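You operate a simulated robot arm through the tools that you are given. There is no shell and no other tool. Be economical: measure what you need, move in short steps, check, and stop when the job is done.

The job below is to be done with a simulated robot arm. You get a single attempt, and the scene is never put back.

JOB
Measure the green cover's coat in the stand and sort it.
Fine: metal switch at ALU; GOOD tray if it reads 60 to 110, else REWORK; slide back at LOAD.

It is judged by the outcome, as a careful person would: the job done as asked, and still so three seconds after it is handed in. It fails if anything else is knocked over, pushed out of place, dropped, spilled or broken. A push-on lid holds only when it is set on centred and level and pressed home; a screw cap is set on level and turned clockwise until tight.

ROBOT AND FRAMES
A 7-joint arm with a two-finger parallel gripper, fixed in place. Base frame: the origin is at the foot of the arm, x ahead of it, y to its left, z up; the work surface is at about z = 800. Units: mm, degrees, N and s.
With the tool pointing down near the work surface it reaches from about 240 to 680 mm from the base axis. Its first joint turns from -66.0 to 66.0 degrees. Payload 2.4 kg.
The tool frame sits at the grasp point between the pads (the TCP): z along the fingers, y along the line on which they close. The tips reach 30 mm beyond it. Largest opening 94 mm; finger width 28, thickness 10; the body of the gripper, 50 by 96 mm, starts 55 mm behind the TCP.
Orientation is that of the tool frame in the base frame, as a unit quaternion [x, y, z, w]. With the fingers straight down and closing along the base's y, the tool's x points along the base's -x, its y along +y and its z along -z.

CONTROLS
- The arm moves only by the tool step_arm. Its argument "deltas" is a list of rows, each a list of 3 entries, a list of its own where there are three numbers: the shift along the base's x, y, z in mm, then the turn, a rotation vector about the base's x, y, z in degrees, then the finger opening in mm, from 0 to 94. In form: [[[tx, ty, tz], [rx, ry, rz], fingers], ...]. A call has 1 to 12 rows; each row is the pose to reach, as a shift and turn from the pose commanded when the call began. Rows are played at 5 a second. More than 50 mm and 8.6 degrees between two rows, or a gripper value outside its range, and nothing of the call is played. Where a pose cannot be reached the arm comes as near as it can. A force on the tool above 50 N (or 10 N above the force at the start of the call, whichever is more), or a blocked arm, ends the call early, and 0.2 s more pass. The fingers move at their own pace (about 153 mm/s each) and stop on an object; they squeeze with about 42 N. The grip force told is the motor's: it shows also when the fingers shut on nothing. Time passes only in rows, and 0.2 s behind the last, so rows that repeat a pose let the fingers close. The reply holds the time, the measured pose of the TCP, the force on the tool along the base axes, the opening and the grip force, in the units named above and with some noise.
- Cameras (640 x 400 px; columns grow to the right, rows downward): "scene" is fixed at [40.5, 486.7, 1449.1]; the picture's right is [-0.67, -0.74, 0.00], its down [-0.45, 0.40, -0.80] and it looks along [0.60, -0.54, -0.60] (base axes); focal length 321 px, centre (320, 200). "wrist" rides on the gripper at [-37, 0, -58] in the tool frame; the picture's right is [0.00, -1.00, 0.00], its down [0.97, 0.00, -0.24] and it looks along [0.24, 0.00, 0.97] (tool axes); focal length 218 px, centre (320, 200).
- snapshot(camera): a new picture of that camera. The clock stands still meanwhile.
- point_at(camera, pixels): there is no depth. For up to 12 entries [column, row, z] of the newest picture of that camera ("zoom" is the newest enlarged one), the place [x, y] in the base frame at which the ray of that pixel passes the height z, good to about 3 mm, but the place of the scene camera against the robot may be out by one fixed shift of up to 12 mm in any direction. The clock stands still meanwhile.
- zoom(camera, box): a new picture of the part [left, top, right, bottom] of that camera's present view, enlarged. The clock stands still meanwhile.
- finish_job(): hands the job in; it is judged then, once.

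Go step by step. Measure first, check grasps and placings, and put right what went wrong. The budget is 80 turns and 46 pictures, counting those below and the enlarged ones. Unless the task says otherwise, let go and move clear before handing in, and close with one line.

The tools are called by a JSON object that holds its "method" and its "body". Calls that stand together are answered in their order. step_arm: Moves the arm, as the interface text tells. Its arguments: {"type":"object","properties":{"deltas":{"type":"array","items":{"type":"array"}}},"required":["deltas"]} The other tools are called the same way: snapshot (camera) takes a picture; point_at (camera, pixels) gives the place at which the rays of pixels pass given heights; zoom (camera, box) takes an enlarged picture of a part of a camera's view; finish_job () hands the job in.

At the start:

```text
clock: 0.0
tool_pos: [443.0, 16.3, 1207.7]
orientation: [0.0, 1.0, 0.0, -0.001]
wrist_force: [-0.6, 0.4, -0.6]
finger_gap: 94.1
gripper_force: 0.1
```

scene: 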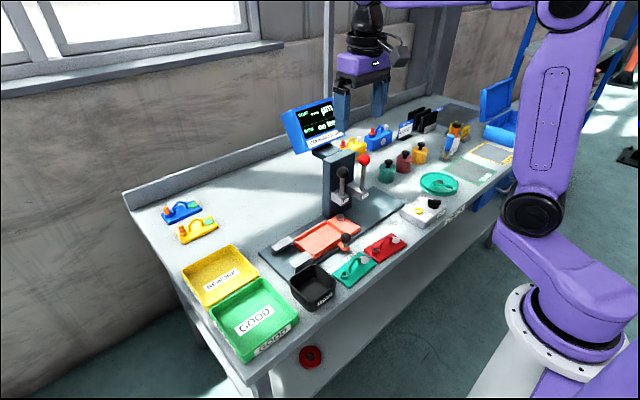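
wrist: 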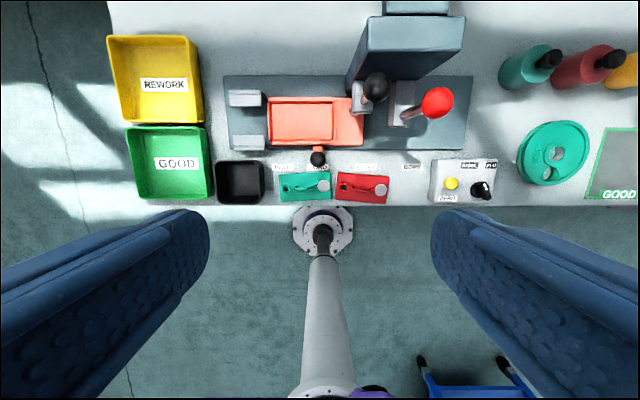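

The pictures show a gauge stand with a slide, two levers, a switch box, green and red covers, and the GOOD and REWORK trays. I'll zoom in to read the details.

{"method": "zoom", "body": {"camera": "scene", "box": [260, 90, 460, 215]}}

{"method": "zoom", "body": {"camera": "scene", "box": [250, 190, 450, 315]}}

{"method": "zoom", "body": {"camera": "wrist", "box": [200, 60, 520, 260]}}

```text
3.20 times, centred on (360, 152) of scene
```

zoom: 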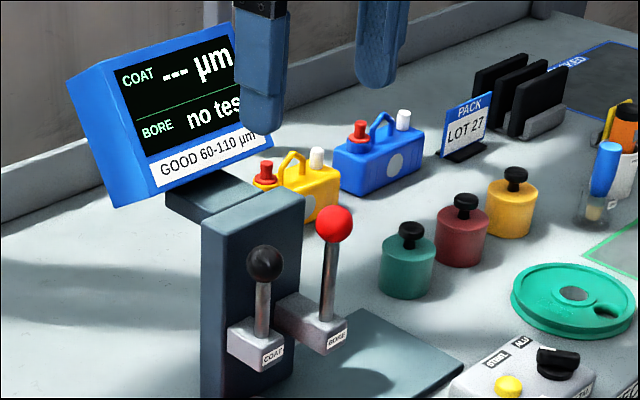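

```text
3.20 times, centred on (350, 252) of scene
```

zoom: 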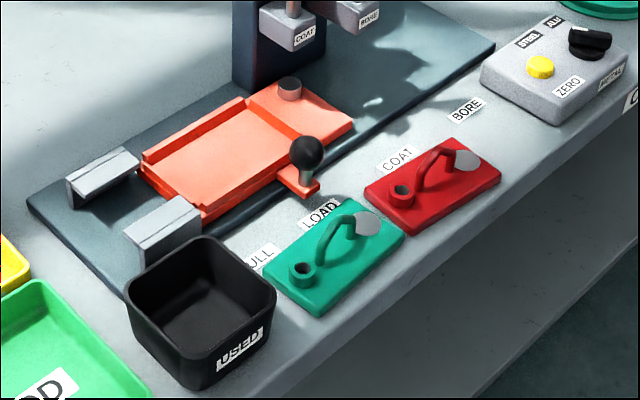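

```text
2.00 times, centred on (360, 160) of wrist
```

zoom: 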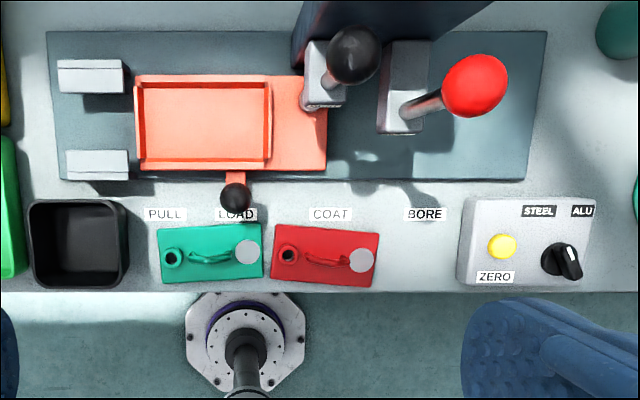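

The slide's knob is over LOAD, and the green cover lies beside it with a handle. I'll look closer at the knob, cover, slide and labels, then measure.

{"method": "zoom", "body": {"camera": "wrist", "box": [420, 145, 516, 205]}}

{"method": "zoom", "body": {"camera": "scene", "box": [390, 185, 470, 235]}}

{"method": "point_at", "body": {"camera": "wrist", "pixels": [[283, 167, 800], [367, 167, 800], [412, 167, 800], [318, 158, 840], [480, 191, 830], [451, 184, 825], [285, 188, 810], [305, 186, 830], [323, 186, 825], [376, 86, 960], [438, 102, 960], [305, 122, 820]]}}

{"method": "point_at", "body": {"camera": "wrist", "pixels": [[160, 163, 805], [165, 80, 805], [279, 174, 805], [331, 171, 805], [331, 197, 805], [280, 202, 805], [268, 97, 815], [335, 101, 815], [335, 142, 815], [268, 142, 815], [318, 158, 860], [318, 158, 820]]}}

```text
6.67 times, centred on (468, 175) of wrist
```

zoom: 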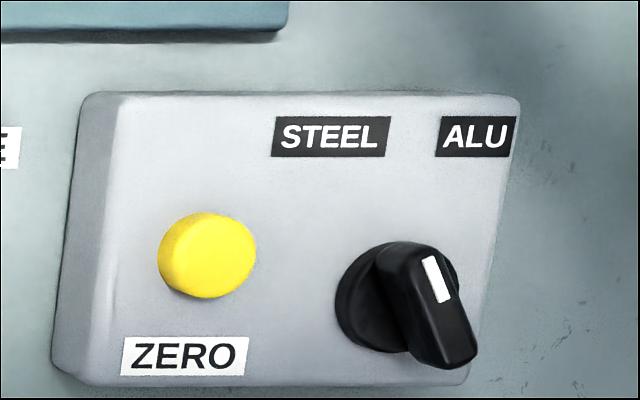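

```text
8.00 times, centred on (430, 210) of scene
```

zoom: 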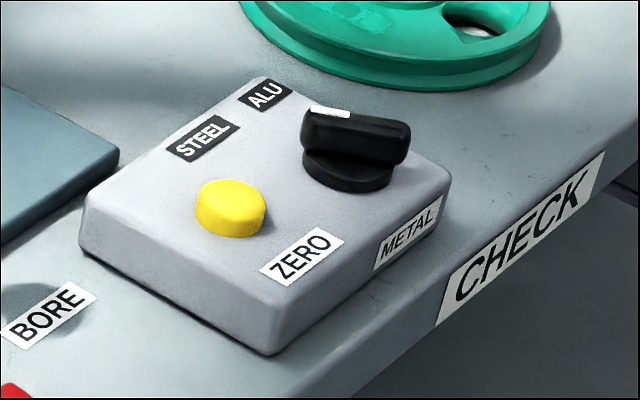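

```text
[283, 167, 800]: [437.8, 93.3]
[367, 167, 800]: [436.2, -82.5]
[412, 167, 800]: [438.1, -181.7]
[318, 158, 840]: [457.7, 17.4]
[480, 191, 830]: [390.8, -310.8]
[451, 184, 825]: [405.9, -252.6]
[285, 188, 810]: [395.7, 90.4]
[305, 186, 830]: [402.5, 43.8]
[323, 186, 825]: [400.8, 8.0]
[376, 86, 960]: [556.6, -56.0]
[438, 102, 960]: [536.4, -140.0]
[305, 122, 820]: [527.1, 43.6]
```

```text
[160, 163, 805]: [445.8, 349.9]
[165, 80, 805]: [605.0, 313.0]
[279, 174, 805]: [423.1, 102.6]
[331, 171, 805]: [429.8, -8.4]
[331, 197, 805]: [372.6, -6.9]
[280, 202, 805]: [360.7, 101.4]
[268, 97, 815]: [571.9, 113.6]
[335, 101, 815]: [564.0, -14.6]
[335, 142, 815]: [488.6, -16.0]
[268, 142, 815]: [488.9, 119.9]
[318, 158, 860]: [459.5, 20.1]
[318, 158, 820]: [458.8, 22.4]
```

The knob's white mark looks like it is on the STEEL side. I'll move above the switch box to check.

{"method": "step_arm", "body": {"deltas": [[[-4, -38, -20], [0, 0, 0], 94], [[-8, -76, -40], [0, 0, 0], 94], [[-12, -114, -60], [0, 0, 0], 94], [[-16, -152, -80], [0, 0, 0], 94], [[-20, -190, -100], [0, 0, 0], 94], [[-24, -228, -120], [0, 0, 0], 94], [[-28, -266, -140], [0, 0, 0], 94], [[-32, -296, -160], [0, 0, 0], 94], [[-36, -310, -190], [0, 0, 0], 94], [[-36, -310, -190], [0, 0, 0], 94]]}}

{"method": "snapshot", "body": {"camera": "wrist"}}

{"method": "snapshot", "body": {"camera": "scene"}}

```text
clock: 2.2
tool_pos: [408.1, -293.7, 1017.5]
orientation: [0.0, 1.0, 0.0, 0.001]
wrist_force: [-0.3, -0.2, -0.9]
finger_gap: 93.9
gripper_force: 0.0
```

```text
38 pictures are left
```

wrist: 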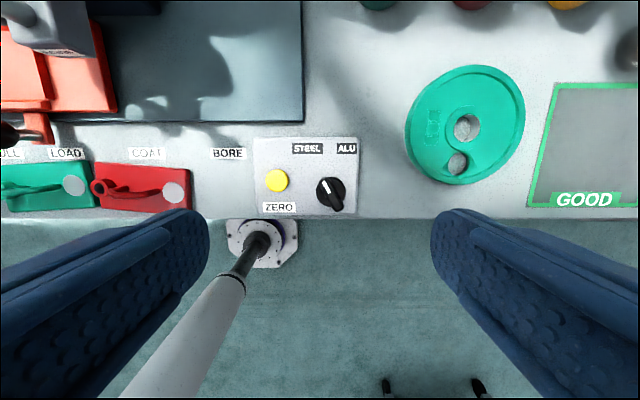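

```text
37 pictures are left
```

scene: 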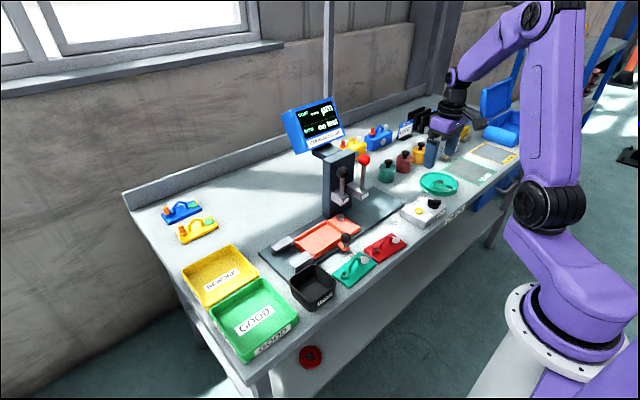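

The knob is at about wrist (331,193). I'll zoom to read its pointer, and zoom on the display.

{"method": "zoom", "body": {"camera": "wrist", "box": [248, 130, 368, 220]}}

{"method": "point_at", "body": {"camera": "wrist", "pixels": [[331, 193, 835], [325, 181, 845], [338, 208, 845], [308, 148, 825], [347, 148, 825], [276, 180, 830], [356, 212, 800], [254, 138, 820]]}}

{"method": "zoom", "body": {"camera": "scene", "box": [270, 90, 366, 150]}}

```text
4.44 times, centred on (308, 175) of wrist
```

zoom: 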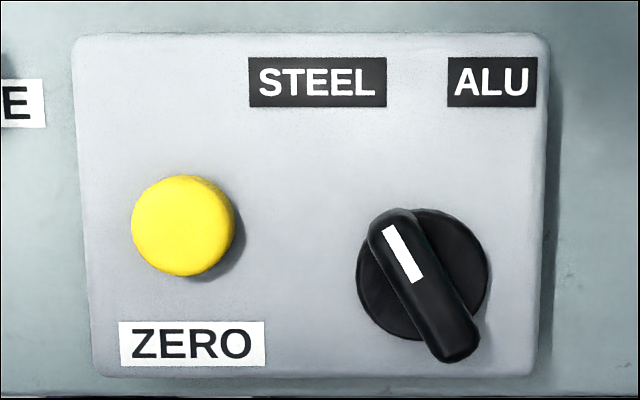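

```text
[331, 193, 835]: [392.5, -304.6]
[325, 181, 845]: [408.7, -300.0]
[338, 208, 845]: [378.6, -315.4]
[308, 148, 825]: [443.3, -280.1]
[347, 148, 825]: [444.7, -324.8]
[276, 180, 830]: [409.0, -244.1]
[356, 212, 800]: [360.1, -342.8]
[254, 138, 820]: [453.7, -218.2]
```

```text
6.67 times, centred on (318, 120) of scene
```

zoom: 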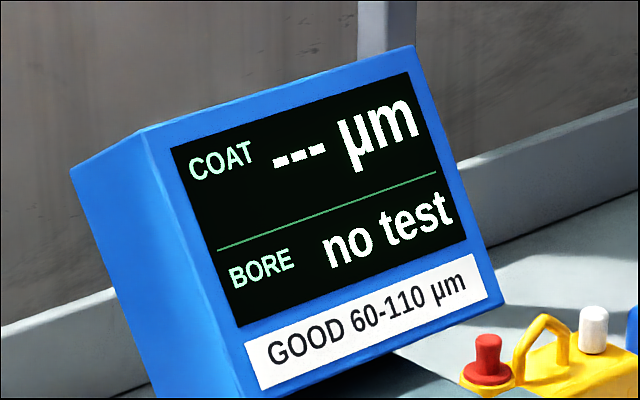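

The knob points at STEEL, about 27° to the left, with its centre near (393,-307). I'll rotate the gripper to match the bar and hover above it.

{"method": "step_arm", "body": {"deltas": [[[-4, -4, -20], [0, 0, 7], 60], [[-8, -8, -40], [0, 0, 14], 50], [[-12, -12, -60], [0, 0, 21], 44], [[-14, -14, -90], [0, 0, 27], 44], [[-14, -14, -90], [0, 0, 27], 44], [[-14, -14, -90], [0, 0, 27], 44]]}}

{"method": "snapshot", "body": {"camera": "wrist"}}

```text
clock: 3.6
tool_pos: [393.2, -306.8, 927.6]
orientation: [-0.233, 0.973, 0.0, 0.0]
wrist_force: [-0.2, -0.4, -0.1]
finger_gap: 43.6
gripper_force: 0.1
```

```text
34 pictures are left
```

wrist: 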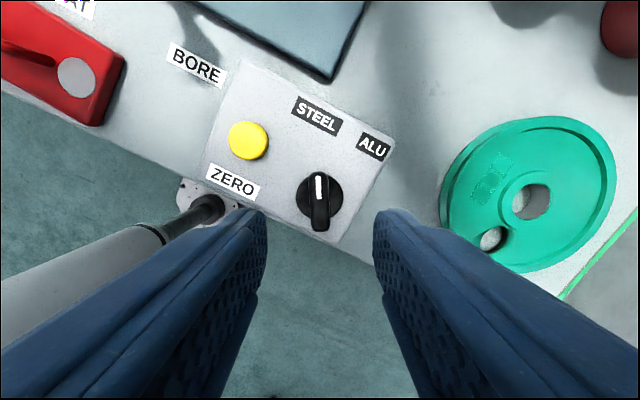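

The bar is now vertical at column 320, so the alignment is good. I'll check its centre, then descend.

{"method": "point_at", "body": {"camera": "wrist", "pixels": [[320, 174, 850], [320, 230, 850], [319, 201, 850], [319, 195, 835]]}}

{"method": "step_arm", "body": {"deltas": [[[0, 0, -20], [0, 0, 0], 44], [[0, 0, -40], [0, 0, 0], 44], [[0, 0, -50], [0, 0, 0], 44], [[0, 0, -58], [0, 0, 0], 44], [[0, 0, -58], [0, 0, 0], 44]]}}

{"method": "snapshot", "body": {"camera": "wrist"}}

```text
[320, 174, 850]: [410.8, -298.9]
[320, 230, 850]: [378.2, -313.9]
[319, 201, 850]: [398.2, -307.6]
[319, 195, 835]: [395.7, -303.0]
```

```text
clock: 4.8
tool_pos: [393.8, -308.8, 870.9]
orientation: [-0.233, 0.972, 0.0, 0.0]
wrist_force: [-0.6, -0.3, 0.8]
finger_gap: 43.8
gripper_force: 0.0
```

```text
33 pictures are left
```

wrist: 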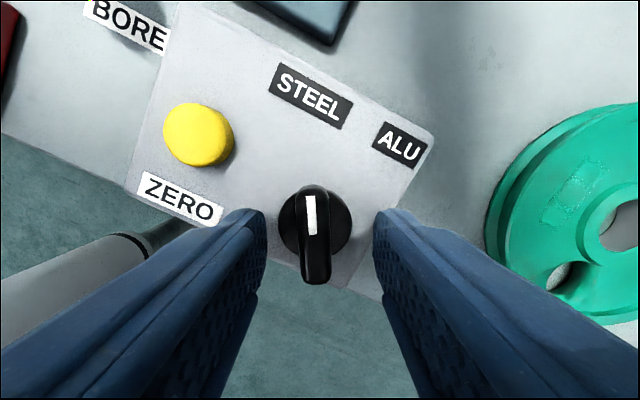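

The tips straddle the bar with about 10 mm of overlap. I'll go 3 mm lower and close.

{"method": "step_arm", "body": {"deltas": [[[1, 0, -3], [0, 0, 0], 44], [[1, 0, -3], [0, 0, 0], 24], [[1, 0, -3], [0, 0, 0], 8], [[1, 0, -3], [0, 0, 0], 8], [[1, 0, -3], [0, 0, 0], 8]]}}

```text
clock: 6.0
tool_pos: [393.7, -306.9, 866.3]
orientation: [-0.234, 0.972, 0.001, -0.001]
wrist_force: [-4.6, 14.5, 5.3]
finger_gap: 13.2
gripper_force: 45.1
```

The bar is gripped at 13.2 mm. I'll turn it clockwise toward ALU.

{"method": "step_arm", "body": {"deltas": [[[1, 0, -3], [0, 0, -7], 8], [[1, 0, -3], [0, 0, -14], 8], [[1, 0, -3], [0, 0, -21], 8], [[1, 0, -3], [0, 0, -28], 8], [[1, 0, -3], [0, 0, -35], 8], [[1, 0, -3], [0, 0, -42], 8], [[1, 0, -3], [0, 0, -49], 8], [[1, 0, -3], [0, 0, -55], 8], [[1, 0, -3], [0, 0, -55], 8]]}}

{"method": "snapshot", "body": {"camera": "wrist"}}

```text
clock: 6.4
tool_pos: [394.4, -307.7, 866.2]
orientation: [-0.187, 0.982, 0.002, -0.002]
wrist_force: [-6.6, 7.6, 13.3]
finger_gap: 13.0
gripper_force: 45.0
stopped in row 2: the force on the tool passed its limit (the readings are from after the stop); the commanded pose is now the measured one
```

```text
32 pictures are left
```

wrist: 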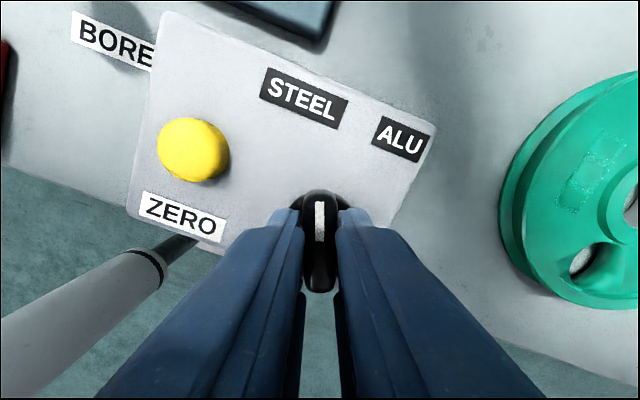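

The knob moved about 5° before the force limit stopped it, while still gripped. I'll continue in smaller steps.

{"method": "step_arm", "body": {"deltas": [[[0, 0, 0.5], [0, 0, -3], 8], [[0, 0, 0.5], [0, 0, -6], 8], [[0, 0, 0.5], [0, 0, -9], 8], [[0, 0, 0.5], [0, 0, -12], 8], [[0, 0, 0.5], [0, 0, -15], 8], [[0, 0, 0.5], [0, 0, -18], 8], [[0, 0, 0.5], [0, 0, -21], 8], [[0, 0, 0.5], [0, 0, -24], 8], [[0, 0, 0.5], [0, 0, -27], 8], [[0, 0, 0.5], [0, 0, -30], 8]]}}

```text
clock: 8.6
tool_pos: [394.1, -306.4, 867.8]
orientation: [0.075, 0.997, 0.002, -0.001]
wrist_force: [0.2, 11.6, 25.2]
finger_gap: 13.2
gripper_force: 45.2
```

That worked, and the yaw is now about -9°. I'll continue to about -27°.

{"method": "step_arm", "body": {"deltas": [[[0, 0, 0.5], [0, 0, -3], 8], [[0, 0, 0.5], [0, 0, -6], 8], [[0, 0, 0.5], [0, 0, -9], 8], [[0, 0, 0.5], [0, 0, -12], 8], [[0, 0, 0.5], [0, 0, -15], 8], [[0, 0, 0.5], [0, 0, -18], 8], [[0, 0, 0.5], [0, 0, -18], 8]]}}

{"method": "snapshot", "body": {"camera": "wrist"}}

```text
clock: 10.2
tool_pos: [393.2, -306.2, 867.5]
orientation: [0.23, 0.973, 0.003, -0.002]
wrist_force: [-4.2, 21.5, 1.1]
finger_gap: 13.0
gripper_force: 44.6
```

```text
31 pictures are left
```

wrist: 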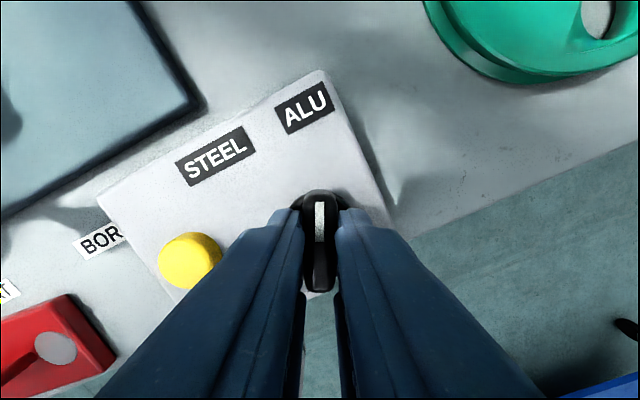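

The mark now points at ALU, at -26.6°. I'll release, rise and straighten out over the box for a check.

{"method": "step_arm", "body": {"deltas": [[[0, 0, 0], [0, 0, 0], 30], [[0, 0, 0], [0, 0, 0], 44], [[0, 0, 20], [0, 0, 0], 44], [[0, 0, 50], [0, 0, 0], 44], [[0, 0, 80], [0, 0, 6.6], 44], [[5, 5, 110], [0, 0, 13], 44], [[10, 10, 140], [0, 0, 20], 44], [[12, 40, 150], [0, 0, 26.6], 44], [[12, 80, 150], [0, 0, 26.6], 44], [[12, 80, 150], [0, 0, 26.6], 44]]}}

{"method": "snapshot", "body": {"camera": "wrist"}}

```text
clock: 12.4
tool_pos: [409.5, -228.9, 1015.6]
orientation: [-0.001, 1.0, 0.002, -0.001]
wrist_force: [-0.9, 1.0, -0.4]
finger_gap: 44.2
gripper_force: 0.0
```

```text
30 pictures are left
```

wrist: 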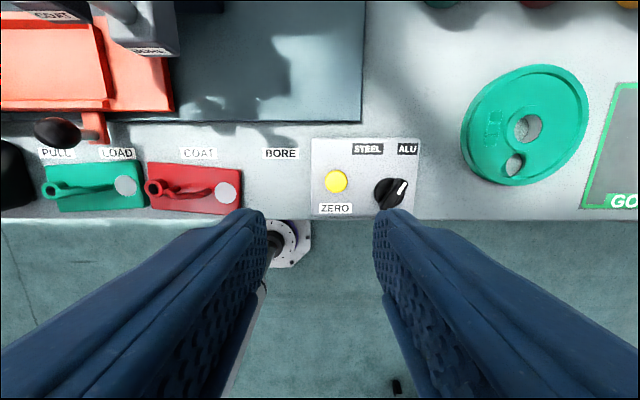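

The switch is at ALU. Next I'll move above the green cover and slide for measuring.

{"method": "step_arm", "body": {"deltas": [[[4, 46, 0], [0, 0, 0], 60], [[8, 92, 0], [0, 0, 0], 60], [[12, 138, 0], [0, 0, 0], 60], [[16, 184, 0], [0, 0, 0], 60], [[20, 230, 0], [0, 0, 0], 60], [[40, 274, 0], [0, 0, 0], 60], [[40, 274, 0], [0, 0, 0], 60]]}}

{"method": "snapshot", "body": {"camera": "wrist"}}

{"method": "zoom", "body": {"camera": "scene", "box": [260, 130, 436, 290]}}

```text
clock: 14.0
tool_pos: [447.6, 44.5, 1013.8]
orientation: [0.001, 1.0, 0.002, -0.002]
wrist_force: [0.8, -0.5, 0.5]
finger_gap: 60.0
gripper_force: 0.1
```

```text
29 pictures are left
```

wrist: 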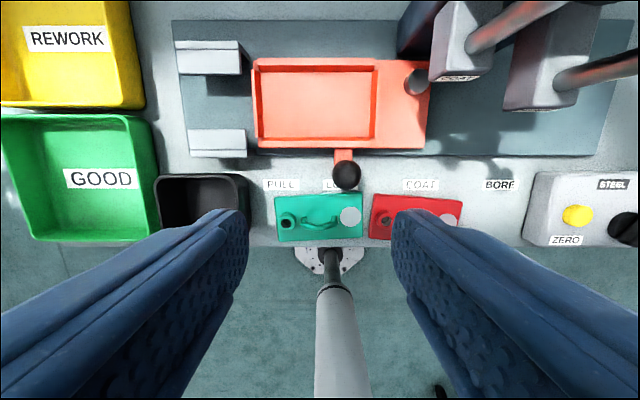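

```text
2.50 times, centred on (348, 210) of scene
```

zoom: 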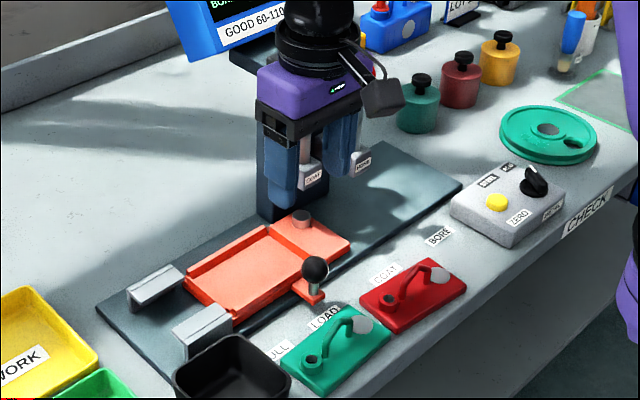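

The cover has a bore ring at left, an arched handle, and a grey disc at right. I'll zoom in on the cover and nest.

{"method": "zoom", "body": {"camera": "wrist", "box": [160, 10, 480, 250]}}

{"method": "point_at", "body": {"camera": "wrist", "pixels": [[275, 198, 810], [362, 193, 810], [363, 237, 810], [278, 241, 810], [350, 217, 815], [288, 222, 825], [258, 68, 815], [371, 70, 815], [371, 137, 815], [260, 140, 815], [347, 175, 860], [417, 82, 825]]}}

```text
1.67 times, centred on (320, 130) of wrist
```

zoom: 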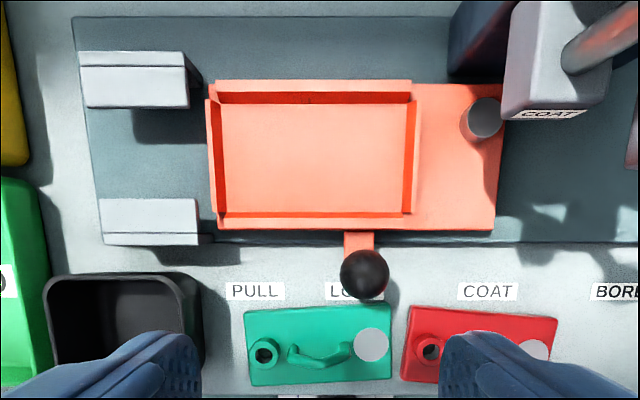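

```text
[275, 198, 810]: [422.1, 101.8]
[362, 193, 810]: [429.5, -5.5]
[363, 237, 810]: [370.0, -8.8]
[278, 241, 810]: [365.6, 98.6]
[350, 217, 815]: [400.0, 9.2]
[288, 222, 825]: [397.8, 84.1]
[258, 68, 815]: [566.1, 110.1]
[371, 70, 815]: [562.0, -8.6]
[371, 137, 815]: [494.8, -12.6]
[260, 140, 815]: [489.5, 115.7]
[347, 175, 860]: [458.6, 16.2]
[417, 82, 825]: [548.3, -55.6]
```

Before choosing how to seat the cover, I need to see the gauge heads from the front. I'll tilt the wrist camera for an angled look from a clear place.

{"method": "step_arm", "body": {"deltas": [[[-10, -8, 0], [0, -8, 0], 60], [[-20, -16, 0], [0, -16, 0], 60], [[-30, -24, 0], [0, -24, 0], 60], [[-40, -32, 0], [0, -32, 0], 60], [[-50, -40, -10], [0, -40, 0], 60], [[-60, -48, -20], [0, -48, 0], 60], [[-70, -56, -30], [0, -56, 0], 60], [[-80, -65, -40], [0, -62, 0], 60], [[-80, -65, -40], [0, -62, 0], 60]]}}

{"method": "snapshot", "body": {"camera": "wrist"}}

```text
clock: 16.0
tool_pos: [377.7, -27.7, 972.7]
orientation: [-0.002, 0.858, 0.001, 0.514]
wrist_force: [-0.2, 1.0, -0.3]
finger_gap: 60.2
gripper_force: 0.0
out of reach, approached as far as the arm can: row 4, 5, 7, 8, 9
```

```text
26 pictures are left
```

wrist: 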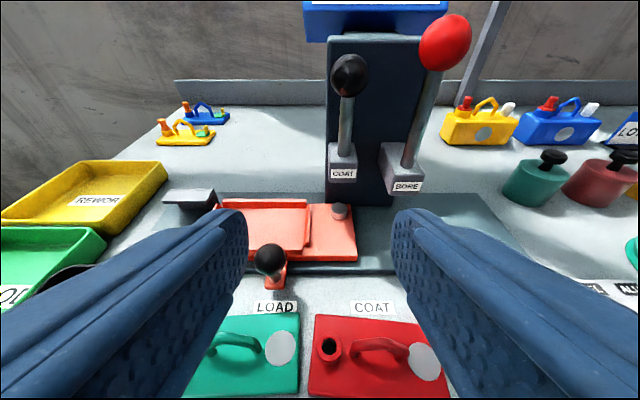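

The view explains the stand. The reference post sits under the COAT head toward the back, and the BORE head is nearer, matching a bore ring at the left of the nest. So the cover goes in as it lies now, and I'll straighten up and rotate to take its handle across.

{"method": "step_arm", "body": {"deltas": [[[0, 8, 0], [0, 8, 0], 60], [[0, 16, 0], [0, 16, 0], 60], [[0, 24, 0], [0, 24, 0], 60], [[0, 32, 0], [0, 32, 0], 60], [[0, 40, 0], [0, 40, 0], 60], [[10, 48, 0], [0, 48, 0], 60], [[20, 56, 0], [0, 56, 0], 60], [[28, 65, 0], [0, 62, 0], 60], [[28, 65, 0], [0, 62, 0], 60]]}}

{"method": "step_arm", "body": {"deltas": [[[0, 0, 0], [0, 0, 8.5], 60], [[0, 0, 0], [0, 0, 17], 60], [[0, 0, 0], [0, 0, 25.5], 60], [[0, 0, 0], [0, 0, 34], 60], [[0, 0, 0], [0, 0, 42.5], 60], [[0, 0, 0], [0, 0, 51], 60], [[0, 0, 0], [0, 0, 59.5], 60], [[0, 0, 0], [0, 0, 68], 60], [[0, 0, 0], [0, 0, 76.5], 60], [[0, 0, 0], [0, 0, 85], 60], [[0, 0, 0], [0, 0, 93], 60], [[0, 0, 0], [0, 0, 93], 60]]}}

{"method": "snapshot", "body": {"camera": "wrist"}}

```text
clock: 18.0
tool_pos: [394.9, 38.1, 939.2]
orientation: [0.003, 0.999, 0.039, 0.037]
wrist_force: [1.1, 0.8, -0.1]
finger_gap: 60.2
gripper_force: 0.0
out of reach, approached as far as the arm can: row 6, 7, 8, 9
```

```text
clock: 20.6
tool_pos: [340.1, 60.7, 930.4]
orientation: [0.725, -0.687, -0.055, 0.002]
wrist_force: [0.0, -0.1, 0.9]
finger_gap: 60.1
gripper_force: 0.0
out of reach, approached as far as the arm can: row 8, 9, 10, 11, 12
```

```text
25 pictures are left
```

wrist: 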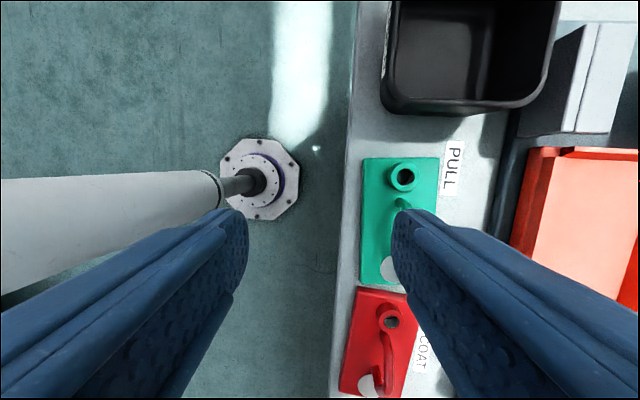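

The yaw is right but the pose is off by about 58 mm and 6° of tilt. I'll correct the position and level the tool.

{"method": "step_arm", "body": {"deltas": [[[15, -4, 10], [-1, -1.2, 0], 60], [[30, -8, 20], [-2, -2.4, 0], 60], [[45, -12, 30], [-3, -3.6, 0], 60], [[58, -16, 40], [-4.2, -4.75, 0], 60], [[58, -16, 40], [-4.2, -4.75, 0], 60], [[58, -16, 40], [-4.2, -4.75, 0], 60]]}}

```text
clock: 22.0
tool_pos: [382.0, 43.3, 964.9]
orientation: [0.727, -0.682, -0.004, -0.073]
wrist_force: [-0.4, 0.1, 1.2]
finger_gap: 59.9
gripper_force: 0.1
out of reach, approached as far as the arm can: row 1, 2, 3, 4, 5, 6
```

Still not reached, so this yaw seems to be near a wrist-joint limit. I'll rotate back the other way and try the equivalent -87°.

{"method": "step_arm", "body": {"deltas": [[[0, 0, 5], [0, 0, -8.5], 60], [[5, 0, 10], [0, 0, -17], 60], [[8, 0, 15], [0, 0, -25.5], 60], [[12, 0, 20], [0, 0, -34], 60], [[16, 0, 25], [0, 0, -42.5], 60], [[16, 0, 25], [0, 0, -51], 60], [[16, 0, 25], [0, 0, -59.5], 60], [[16, 0, 25], [0, 0, -68], 60], [[16, 0, 25], [0, 0, -76.5], 60], [[16, 0, 25], [0, 0, -85], 60], [[16, 0, 25], [0, 0, -93], 60], [[16, 0, 25], [0, 0, -93], 60]]}}

```text
clock: 24.6
tool_pos: [381.9, 43.3, 976.1]
orientation: [-0.059, 0.99, 0.005, 0.125]
wrist_force: [-0.7, -0.6, 0.0]
finger_gap: 60.2
gripper_force: 0.1
out of reach, approached as far as the arm can: row 2, 3, 4, 5, 6, 7, 8, 9, 10, 11, 12
```

Yaw isn't the issue, because the arm is also tilted at yaw 0. A radius near 400 at this height is simply too close, so I'll go back out to x≈455, level off, and yaw there.

{"method": "step_arm", "body": {"deltas": [[[20, 0, 10], [0, 4, 0], 60], [[40, 0, 20], [0, 8, 0], 60], [[60, 0, 30], [-1, 12, 0], 60], [[75, 2, 34], [-1.4, 14.3, 0], 60], [[75, 2, 34], [-1.4, 14.3, 0], 60]]}}

```text
clock: 25.8
tool_pos: [427.7, 50.8, 957.2]
orientation: [-0.054, 0.996, 0.061, 0.038]
wrist_force: [1.1, 0.1, -0.2]
finger_gap: 60.2
gripper_force: 0.1
out of reach, approached as far as the arm can: row 1, 2, 3, 4, 5
```

Closer, but still tilted. I'll keep correcting toward the earlier good pose (448,45,1014).

{"method": "step_arm", "body": {"deltas": [[[10, -2, 15], [-2, 1, 0], 60], [[20, -4, 30], [-4, 2, -2], 60], [[27, -6, 50], [-7.2, 4, -6], 60], [[27, -6, 56], [-7.2, 4, -6], 60], [[27, -6, 56], [-7.2, 4, -6], 60], [[27, -6, 56], [-7.2, 4, -6], 60]]}}

{"method": "snapshot", "body": {"camera": "scene"}}

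```text
clock: 27.2
tool_pos: [429.4, 49.6, 955.9]
orientation: [-0.001, 0.998, 0.064, 0.019]
wrist_force: [-0.9, 0.4, 0.0]
finger_gap: 60.1
gripper_force: 0.1
out of reach, approached as far as the arm can: row 1, 2, 3, 4, 5, 6
```

```text
24 pictures are left
```

scene: 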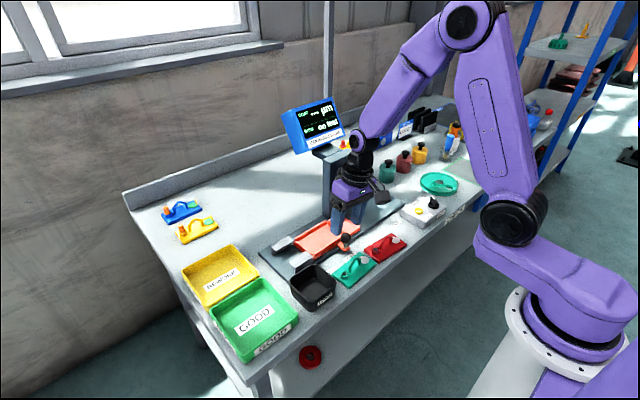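

The arm's elbow has swung out to the side, and that is what's limiting it. I'll go back up toward the high start pose to let it unwind.

{"method": "step_arm", "body": {"deltas": [[[0, -4, 30], [-1, 1, 0], 60], [[0, -8, 60], [-3, 2, 0], 60], [[5, -12, 90], [-5, 2, 0], 60], [[10, -16, 120], [-7.3, 2.2, 0], 60], [[14, -20, 150], [-7.3, 2.2, 0], 60], [[14, -25, 180], [-7.3, 2.2, 0], 60], [[14, -30, 210], [-7.3, 2.2, 0], 60], [[14, -33, 240], [-7.3, 2.2, 0], 60], [[14, -33, 252], [-7.3, 2.2, 0], 60], [[14, -33, 252], [-7.3, 2.2, 0], 60]]}}

```text
clock: 29.4
tool_pos: [441.7, 17.3, 1196.4]
orientation: [0.0, 0.99, 0.137, 0.018]
wrist_force: [-0.2, -0.8, 0.3]
finger_gap: 59.9
gripper_force: 0.2
out of reach, approached as far as the arm can: row 1, 2, 3, 4, 5, 6, 7, 8, 9, 10
```

Joint 1 seems pinned with the elbow out at -y. I'll reach out high and to the right, clear of everything, so the arm stretches and the elbow comes back into line.

{"method": "step_arm", "body": {"deltas": [[[15, -30, 0], [3, 0, 0], 60], [[30, -60, 0], [6, 0, 0], 60], [[45, -90, 0], [9, 0, 0], 60], [[60, -120, 0], [12, 0, 0], 60], [[80, -150, 0], [-15.5, 0, 0], 60]]}}

```text
refused: row 5 steps farther than a row can; nothing moved
```

That was a sign slip, and nothing moved. Levelling needs a negative turn about x.

{"method": "step_arm", "body": {"deltas": [[[15, -30, 0], [-2, 0, 0], 60], [[30, -60, 0], [-4, 0, 0], 60], [[45, -90, 0], [-6, 0, 0], 60], [[60, -120, 0], [-8, 0, 0], 60], [[80, -150, 0], [-10, 0, 0], 60], [[100, -180, 0], [-12, 1, 0], 60], [[120, -200, 0], [-14, 2, 0], 60], [[140, -220, 0], [-15.5, 2, 0], 60], [[160, -220, 0], [-15.5, 2, 0], 60], [[180, -220, 0], [-15.5, 2, 0], 60], [[180, -220, 0], [-15.5, 2, 0], 60]]}}

{"method": "snapshot", "body": {"camera": "scene"}}

```text
clock: 31.8
tool_pos: [584.7, -203.6, 1191.4]
orientation: [0.0, 0.992, 0.12, 0.041]
wrist_force: [-0.3, -0.8, 0.0]
finger_gap: 60.2
gripper_force: 0.1
out of reach, approached as far as the arm can: row 1, 2, 3, 4, 5, 6, 7, 8, 9, 10, 11
```

```text
23 pictures are left
```

scene: 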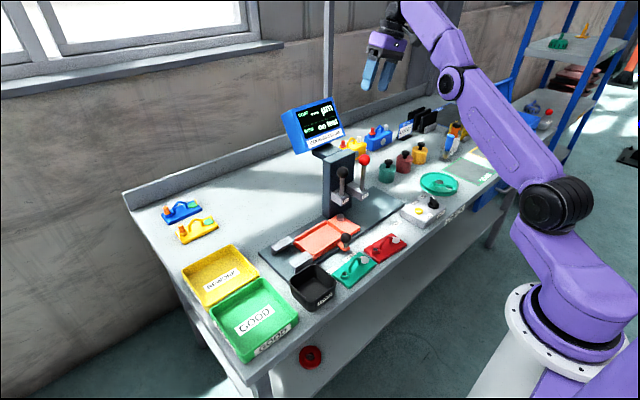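

The arm was near full stretch there. I'll come back to the pose over the switch box that worked earlier, levelling on the way.

{"method": "step_arm", "body": {"deltas": [[[-20, -10, 0], [-2, 1, 0], 60], [[-45, -20, 0], [-4, 2, 0], 60], [[-70, -30, 0], [-6, 3, 0], 60], [[-95, -45, 0], [-8, 4, 0], 60], [[-120, -60, -20], [-10, 4.7, 0], 60], [[-145, -75, -50], [-12, 4.7, 0], 60], [[-165, -85, -90], [-13.7, 4.7, 0], 60], [[-175, -90, -130], [-13.7, 4.7, 0], 60], [[-175, -90, -174], [-13.7, 4.7, 0], 60], [[-175, -90, -174], [-13.7, 4.7, 0], 60], [[-175, -90, -174], [-13.7, 4.7, 0], 60]]}}

```text
clock: 34.2
tool_pos: [547.0, -345.9, 1083.8]
orientation: [0.0, 0.991, 0.122, 0.058]
wrist_force: [-0.3, -0.4, -0.3]
finger_gap: 60.1
gripper_force: 0.0
out of reach, approached as far as the arm can: row 2, 3, 4, 5, 6, 7, 8, 9, 10, 11
```

The orientation is stuck, so some wrist joint is at its stop. I'll look at the arm's shape.

{"method": "snapshot", "body": {"camera": "scene"}}

```text
22 pictures are left
```

scene: 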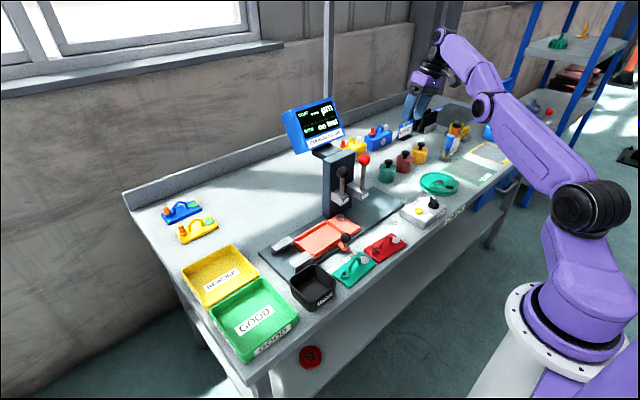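

The elbow has rolled below the shoulder-wrist line. High and clear here, I'll try yawing the other way, since the +93° turn caused the roll.

{"method": "step_arm", "body": {"deltas": [[[0, 0, 5], [0, 0, -8], 60], [[0, 0, 10], [0, 0, -16], 60], [[-5, 0, 15], [0, 0, -24], 60], [[-10, 5, 20], [0, 0, -32], 60], [[-20, 10, 30], [0, 0, -40], 60], [[-30, 15, 40], [0, 0, -48], 60], [[-40, 20, 50], [0, 0, -56], 60], [[-60, 25, 60], [0, 0, -64], 60], [[-80, 30, 70], [0, 0, -72], 60], [[-100, 35, 80], [0, 0, -80], 60], [[-100, 35, 80], [0, 0, -80], 60]]}}

{"method": "snapshot", "body": {"camera": "scene"}}

```text
clock: 36.6
tool_pos: [242.5, -314.1, 1116.0]
orientation: [0.638, 0.758, 0.055, 0.123]
wrist_force: [-0.2, 0.1, 0.6]
finger_gap: 59.9
gripper_force: 0.0
out of reach, approached as far as the arm can: row 1, 2, 3, 5, 6, 7, 8, 9, 10, 11
```

```text
21 pictures are left
```

scene: 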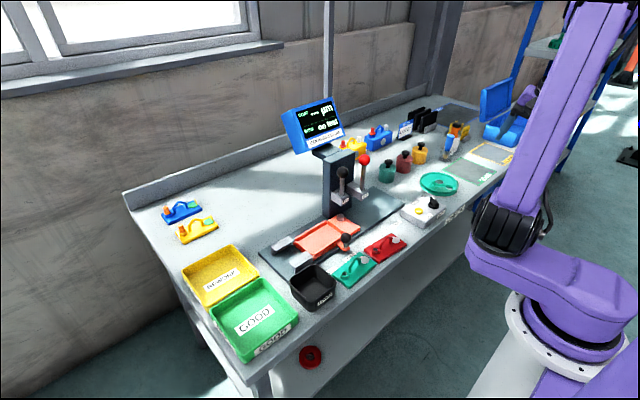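

The elbow is up again, with the tool at (243,-314,1116) and yaw about -80°. I'll level and move out to a comfortable radius.

{"method": "step_arm", "body": {"deltas": [[[25, 8, 5], [0.5, 2, 0], 60], [[50, 16, 10], [1, 4, 0], 60], [[75, 24, 15], [1.5, 6, 0], 60], [[100, 32, 20], [2, 8, 0], 60], [[125, 40, 25], [2.5, 10, 0], 60], [[150, 48, 30], [3, 12, 0], 60], [[175, 56, 35], [3.6, 13.5, 0], 60], [[200, 64, 40], [4.2, 14.9, 0], 60], [[200, 64, 40], [4.2, 14.9, 0], 60]]}}

```text
clock: 38.6
tool_pos: [237.1, -251.6, 1062.0]
orientation: [0.636, 0.764, 0.061, 0.09]
wrist_force: [-0.5, 0.3, 0.5]
finger_gap: 60.1
gripper_force: 0.0
out of reach, approached as far as the arm can: row 1, 2, 3, 4, 5, 6, 7, 8, 9
```

It won't move out at this yaw. I'll turn the yaw back toward 0 while moving out.

{"method": "step_arm", "body": {"deltas": [[[10, 0, 10], [0, 0, 8], 60], [[20, 0, 20], [0, 0, 16], 60], [[40, 0, 30], [0, 0, 24], 60], [[60, 0, 40], [0, 0, 32], 60], [[80, 0, 60], [0, 0, 40], 60], [[100, 0, 80], [0, 0, 48], 60], [[120, 0, 100], [0, 0, 56], 60], [[140, 0, 120], [0, 0, 64], 60], [[160, 0, 130], [0, 0, 72], 60], [[180, 0, 130], [0, 0, 79], 60], [[200, 0, 130], [0, 0, 79], 60], [[200, 0, 130], [0, 0, 79], 60]]}}

{"method": "snapshot", "body": {"camera": "scene"}}

```text
clock: 41.2
tool_pos: [357.1, -169.1, 1176.4]
orientation: [0.018, 0.991, 0.131, 0.038]
wrist_force: [-0.6, 0.1, -1.0]
finger_gap: 60.2
gripper_force: 0.0
out of reach, approached as far as the arm can: row 3, 4, 5, 6, 7, 8, 9, 10, 11, 12
```

```text
20 pictures are left
```

scene: 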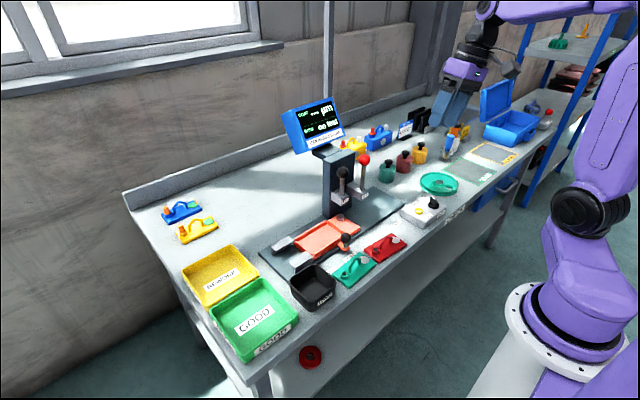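

The tool is always about 14° tilted toward its own y, which fits joint 1 pinned at its -y stop. I'll let it tilt that way while swinging to the +y side, high and clear, and level it there.

{"method": "step_arm", "body": {"deltas": [[[5, 40, 0], [4, 0, 0], 60], [[10, 80, 0], [8, 0, 0], 60], [[20, 120, 0], [12, 0, 0], 60], [[30, 160, 0], [16, 0, 0], 60], [[40, 200, 0], [20, 0, 0], 60], [[50, 240, 0], [20, 0, 0], 60], [[60, 280, 0], [20, 0, 0], 60], [[60, 320, 0], [20, 0, 0], 60], [[60, 350, 0], [20, 0, 0], 60], [[60, 370, 0], [20, 0, 0], 60], [[60, 370, 0], [20, 0, 0], 60]]}}

```text
clock: 43.6
tool_pos: [420.1, 201.8, 1175.7]
orientation: [0.025, 0.953, 0.301, 0.035]
wrist_force: [0.7, 0.8, 0.2]
finger_gap: 60.1
gripper_force: 0.1
```

That was fully reachable. Now I'll level slowly here.

{"method": "step_arm", "body": {"deltas": [[[5, 0, 0], [-5, 0.5, 0], 60], [[10, 0, 0], [-10, 1, 0], 60], [[15, 0, 0], [-15, 2, 0], 60], [[20, 0, 0], [-20, 3, 0], 60], [[25, 0, 0], [-25, 4, 0], 60], [[30, 0, 0], [-30, 4.5, 0], 60], [[30, 0, 0], [-35, 4.7, 0], 60], [[30, 0, 0], [-35, 4.7, 0], 60]]}}

{"method": "snapshot", "body": {"camera": "scene"}}

```text
clock: 45.4
tool_pos: [430.7, 140.0, 1144.7]
orientation: [0.022, 0.991, 0.132, 0.015]
wrist_force: [-0.8, -0.1, 0.6]
finger_gap: 60.1
gripper_force: 0.0
out of reach, approached as far as the arm can: row 2, 3, 4, 5, 6, 7, 8
```

```text
19 pictures are left
```

scene: 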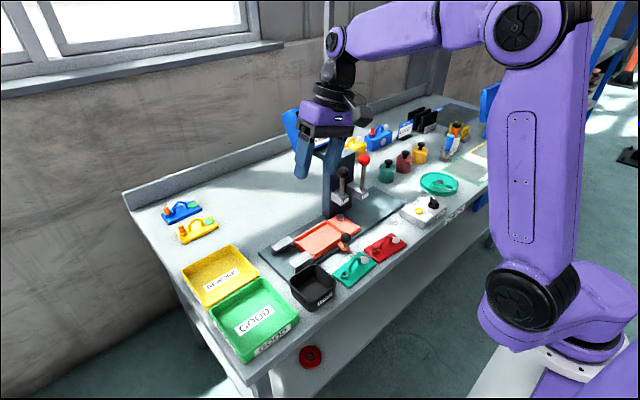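

The tilt shrank every time the tool was lower: 15° at 1196, 7° at 956 and 4° at 939. So the limit is wrist bend with a high forearm, and I'll descend over the clear area at y≈140 and level there.

{"method": "step_arm", "body": {"deltas": [[[2, 0, -30], [0, 0, 0], 60], [[5, 0, -60], [-2, 0, 0], 60], [[8, 0, -90], [-4, 0, 0], 60], [[12, 0, -120], [-6, 0, 0], 60], [[16, 0, -150], [-8, 0, 0], 60], [[20, 0, -180], [-10, 1, 0], 60], [[20, 0, -200], [-13, 1, 0], 60], [[20, 0, -210], [-15.2, 2, 0], 60], [[20, 0, -210], [-15.2, 2, 0], 60]]}}

```text
clock: 47.4
tool_pos: [437.1, 131.5, 944.4]
orientation: [0.018, 0.997, 0.068, 0.014]
wrist_force: [-0.5, 0.6, 0.2]
finger_gap: 60.2
gripper_force: 0.1
out of reach, approached as far as the arm can: row 3, 4, 5, 6, 7, 8, 9
```

Still 8° off. A larger radius at low height hasn't been tried yet, so I'll move out to x≈530 at z≈960, over clear space, while levelling.

{"method": "step_arm", "body": {"deltas": [[[15, 0, 4], [0, 0, 0], 60], [[30, 0, 8], [0, 0, 0], 60], [[45, 0, 12], [-2, 0, 0], 60], [[60, 0, 16], [-4, 0, 0], 60], [[75, 0, 16], [-6, 0, 0], 60], [[90, 0, 16], [-7.8, 1.6, 0], 60], [[90, 0, 16], [-7.8, 1.6, 0], 60], [[90, 0, 16], [-7.8, 1.6, 0], 60]]}}

```text
clock: 49.2
tool_pos: [479.8, 117.7, 929.8]
orientation: [0.014, 0.997, 0.069, 0.023]
wrist_force: [0.5, 0.0, 0.2]
finger_gap: 60.3
gripper_force: 0.1
out of reach, approached as far as the arm can: row 2, 3, 4, 5, 6, 7, 8
```

The arm is limited even here. I'll look at its shape once more.

{"method": "snapshot", "body": {"camera": "scene"}}

```text
18 pictures are left
```

scene: 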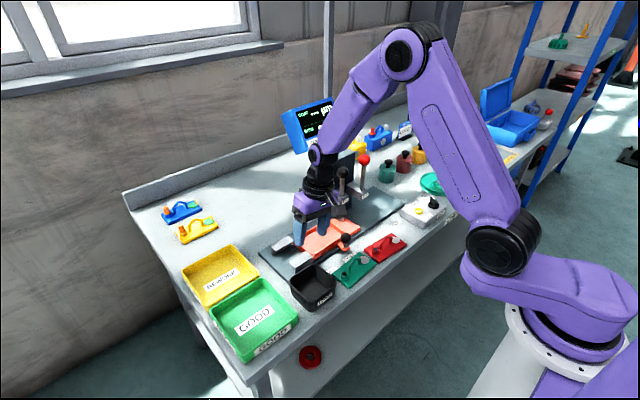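

The base link is swung to +y while the wrist points straight ahead, so the wrist roll may be pinned. I'll test whether yawing -40° here relaxes it.

{"method": "step_arm", "body": {"deltas": [[[0, 0, 5], [0, 0, -5], 60], [[0, 0, 10], [0, 0, -10], 60], [[0, 0, 15], [0, 0, -15], 60], [[0, 0, 20], [0, 0, -20], 60], [[0, 0, 25], [0, 0, -25], 60], [[0, 0, 30], [0, 0, -30], 60], [[0, 0, 30], [0, 0, -35], 60], [[0, 0, 30], [0, 0, -40], 60], [[0, 0, 30], [0, 0, -40], 60]]}}

```text
clock: 51.2
tool_pos: [377.8, -10.9, 938.9]
orientation: [0.355, 0.931, 0.069, 0.048]
wrist_force: [0.4, -0.7, 0.5]
finger_gap: 60.0
gripper_force: 0.1
out of reach, approached as far as the arm can: row 2, 3, 4, 5, 6, 7, 8, 9
```

Lowering the yaw drags the base with it, so the wrist roll is pinned at that end, and yawing positive should free it. I'll try +80° with levelling.

{"method": "step_arm", "body": {"deltas": [[[5, 0, 5], [0, 0, 8], 60], [[10, 0, 10], [0, 0, 16], 60], [[15, 5, 15], [0, 0, 24], 60], [[20, 10, 20], [0, 0, 32], 60], [[25, 15, 25], [0, 0, 40], 60], [[30, 20, 30], [0, 0, 48], 60], [[40, 25, 30], [0, 0, 56], 60], [[50, 30, 30], [0, 0, 64], 60], [[60, 30, 30], [0, 0, 72], 60], [[70, 30, 30], [0, 0, 80], 60], [[70, 30, 30], [0, 0, 80], 60]]}}

```text
clock: 53.6
tool_pos: [404.7, 29.5, 961.7]
orientation: [-0.327, 0.942, 0.075, -0.002]
wrist_force: [0.2, 0.4, 0.0]
finger_gap: 60.3
gripper_force: 0.0
out of reach, approached as far as the arm can: row 8, 9, 10, 11
```

Most of that was reachable (rows 1–7), so a yaw window from -40° to +15° is free. I'll go to mid-window and try levelling there.

{"method": "step_arm", "body": {"deltas": [[[0, -3, 0], [0, 0, -8], 60], [[0, -6, 0], [0, 0, -16], 60], [[0, -9, 0], [0, 0, -24], 60], [[0, -12, 0], [0, 0, -32], 60], [[0, -15, 0], [0, 0, -40], 60], [[0, -18, 0], [0, 0, -50], 60], [[0, -18, 0], [0, 0, -50], 60]]}}

{"method": "step_arm", "body": {"deltas": [[[0, 0, 0], [-1.5, 0, 0], 60], [[0, 0, 0], [-3, 0.5, 0], 60], [[0, 0, 0], [-4.5, 1, 0], 60], [[0, 0, 0], [-6, 1.3, 0], 60], [[0, 0, 0], [-8, 1.6, 0], 60], [[0, 0, 0], [-8, 1.6, 0], 60]]}}

```text
refused: row 6 steps farther than a row can; nothing moved
```

```text
clock: 55.0
tool_pos: [404.3, 29.5, 960.6]
orientation: [-0.328, 0.942, 0.075, -0.001]
wrist_force: [0.6, 0.6, 0.0]
finger_gap: 59.9
gripper_force: 0.1
out of reach, approached as far as the arm can: row 2, 3, 4, 5, 6
```

The first call was refused for a too-large step. Redoing the yaw to mid-window, then levelling.

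{"method": "step_arm", "body": {"deltas": [[[0, -3, 0], [0, 0, -8], 60], [[0, -6, 0], [0, 0, -16], 60], [[0, -9, 0], [0, 0, -24], 60], [[0, -12, 0], [0, 0, -32], 60], [[0, -15, 0], [0, 0, -40], 60], [[0, -18, 0], [0, 0, -48], 60], [[0, -18, 0], [0, 0, -48], 60]]}}

{"method": "step_arm", "body": {"deltas": [[[0, 0, 0], [-1.5, 0, 0], 60], [[0, 0, 0], [-3, 0.5, 0], 60], [[0, 0, 0], [-4.5, 1, 0], 60], [[0, 0, 0], [-6, 1.3, 0], 60], [[0, 0, 0], [-8, 1.6, 0], 60], [[0, 0, 0], [-8, 1.6, 0], 60]]}}

```text
clock: 56.6
tool_pos: [404.9, 10.2, 962.1]
orientation: [0.086, 0.993, 0.069, 0.03]
wrist_force: [0.7, -0.5, 0.2]
finger_gap: 59.9
gripper_force: 0.0
```

```text
clock: 58.0
tool_pos: [405.1, 11.3, 961.3]
orientation: [0.085, 0.994, 0.057, 0.031]
wrist_force: [0.3, 0.0, 0.3]
finger_gap: 60.1
gripper_force: 0.1
out of reach, approached as far as the arm can: row 3, 4, 5, 6
```

Levelling gained only 1.5° before stopping. Going lower has always helped, so I'll descend in the clear space over the covers (their tops are about 835) and level again.

{"method": "step_arm", "body": {"deltas": [[[-2, 0, -15], [0, 0, 0], 60], [[-4, 0, -30], [-1, 0, 0], 60], [[-6, 0, -45], [-2, 0.5, 0], 60], [[-8, 0, -60], [-3, 1, 0], 60], [[-8, 0, -65], [-4.5, 1.5, 0], 60], [[-8, 0, -65], [-6.5, 2, 0], 60], [[-8, 0, -65], [-6.5, 2, 0], 60]]}}

```text
clock: 59.6
tool_pos: [406.8, 17.8, 896.9]
orientation: [0.084, 0.995, 0.033, 0.043]
wrist_force: [0.1, -1.0, -0.4]
finger_gap: 60.1
gripper_force: 0.1
out of reach, approached as far as the arm can: row 6
```

Progress: only one row was short. I'll keep levelling here.

{"method": "step_arm", "body": {"deltas": [[[-2, 5, -2], [-1, 1, 0], 60], [[-4, 10, -4], [-1.5, 2, 0], 60], [[-6, 15, -6], [-2, 3, 0], 60], [[-8, 20, -8], [-3, 4, 0], 60], [[-8, 25, -8], [-3.4, 5.2, 0], 60], [[-8, 27, -8], [-3.4, 5.2, 0], 60], [[-8, 27, -8], [-3.4, 5.2, 0], 60]]}}

```text
clock: 60.0
tool_pos: [384.8, 15.9, 880.1]
orientation: [0.082, 0.996, 0.009, 0.026]
wrist_force: [-5.4, 0.2, 19.4]
finger_gap: 60.1
gripper_force: 0.5
out of reach, approached as far as the arm can: row 1, 2
stopped in row 2: the force on the tool passed its limit (the readings are from after the stop); the commanded pose is now the measured one
```

Something touched: z +19 N at tool (385,16,880). I'll look before moving.

{"method": "snapshot", "body": {"camera": "wrist"}}

{"method": "snapshot", "body": {"camera": "scene"}}

```text
17 pictures are left
```

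wrist: 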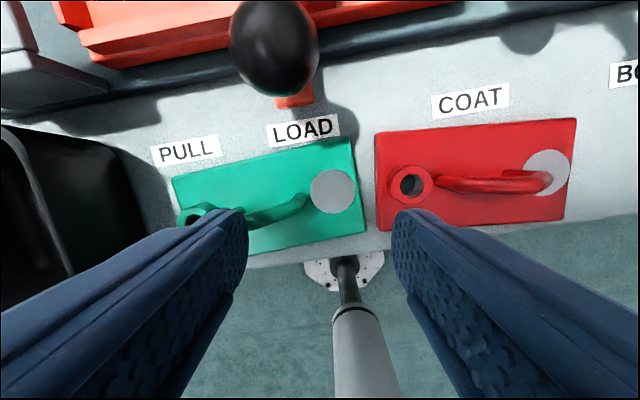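

```text
16 pictures are left
```

scene: 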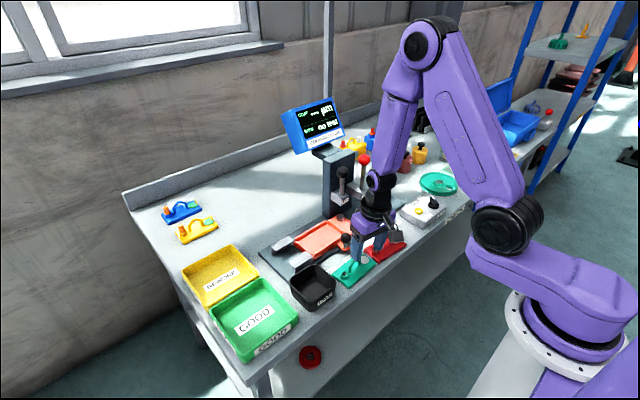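

A finger came down near the green cover's ring, but nothing looks displaced. I'll rise and finish levelling.

{"method": "step_arm", "body": {"deltas": [[[0, 0, 12], [0, 0, 0], 60], [[3, 0, 24], [0, 0.5, 0], 60], [[6, 0, 36], [-0.4, 1, 0], 60], [[10, 0, 44], [-0.8, 2, 0], 60], [[15, 0, 48], [-0.8, 3, 0], 60], [[15, 0, 48], [-0.8, 3, 0], 60]]}}

```text
clock: 61.4
tool_pos: [382.1, 15.8, 899.3]
orientation: [0.083, 0.996, 0.023, 0.009]
wrist_force: [-0.5, 0.1, 0.8]
finger_gap: 59.9
gripper_force: 0.0
out of reach, approached as far as the arm can: row 2, 3, 4, 5
```

At low height it is nearly level. Negative yaw at the stop unwinds the base joint, as seen twice, so I'll rise a little and yaw well negative to finish unwinding it.

{"method": "step_arm", "body": {"deltas": [[[5, 0, 20], [2, 0, -7], 60], [[10, 0, 40], [4, 0, -14], 60], [[15, 0, 60], [5, 0, -21], 60], [[20, 0, 60], [5, 0, -28], 60], [[20, 0, 60], [5, 0, -35], 60], [[20, 0, 60], [5, 0, -42], 60], [[20, 0, 60], [5, 0, -49], 60], [[20, 0, 60], [5, 0, -56], 60], [[20, 0, 60], [5, 0, -63], 60], [[20, 0, 60], [5, 0, -70], 60], [[20, 0, 60], [5, 0, -77], 60], [[20, 0, 60], [5, 0, -77], 60]]}}

```text
clock: 64.0
tool_pos: [342.6, -106.2, 898.2]
orientation: [0.83, 0.555, 0.043, 0.026]
wrist_force: [1.6, 2.7, -0.1]
finger_gap: 60.1
gripper_force: 0.0
out of reach, approached as far as the arm can: row 1, 2, 3, 4, 5, 6, 7, 8, 9, 10, 11, 12
```

It turned to about -112° and dragged the base as hoped. Now I'll return toward yaw -20 and out to (430,-60,950).

{"method": "step_arm", "body": {"deltas": [[[5, 0, 5], [0, 0, 8], 60], [[10, 0, 10], [0, 0, 16], 60], [[20, 5, 15], [0, 0, 24], 60], [[30, 10, 20], [0, 0, 32], 60], [[40, 15, 25], [0, 0, 40], 60], [[50, 20, 30], [0, 0, 48], 60], [[60, 25, 35], [0, 0, 56], 60], [[70, 30, 40], [0, 0, 64], 60], [[80, 35, 45], [0, 0, 72], 60], [[85, 40, 50], [0, 0, 80], 60], [[88, 45, 55], [0, 0, 88], 60], [[88, 46, 55], [0, 0, 88], 60]]}}

```text
clock: 66.6
tool_pos: [437.6, 54.9, 937.3]
orientation: [-0.039, 0.997, 0.068, -0.019]
wrist_force: [-0.2, 0.4, 0.0]
finger_gap: 60.0
gripper_force: 0.0
out of reach, approached as far as the arm can: row 1, 2, 3, 4, 5, 6, 7, 8, 9, 10, 11, 12
```

All the evidence fits one wrist joint at its stop, whose error becomes harmless as the tool gets lower. So I'll work low: come down over the green cover, level first, then yaw.

{"method": "step_arm", "body": {"deltas": [[[-8, 0, -10], [-1.5, -0.5, 0], 60], [[-16, -2, -20], [-3, -1, 0], 60], [[-24, -4, -30], [-4.5, -1.5, 0], 60], [[-32, -6, -38], [-6, -2, 0], 60], [[-38, -8, -42], [-7.5, -2.4, 0], 60], [[-38, -8, -42], [-7.7, -2.5, 0], 60], [[-38, -8, -42], [-7.7, -2.5, 0], 60]]}}

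```text
clock: 68.2
tool_pos: [399.1, 56.7, 892.5]
orientation: [-0.038, 0.999, 0.035, -0.009]
wrist_force: [-0.5, 0.0, 0.6]
finger_gap: 60.1
gripper_force: 0.0
out of reach, approached as far as the arm can: row 1, 2, 3, 4, 5, 6, 7
```

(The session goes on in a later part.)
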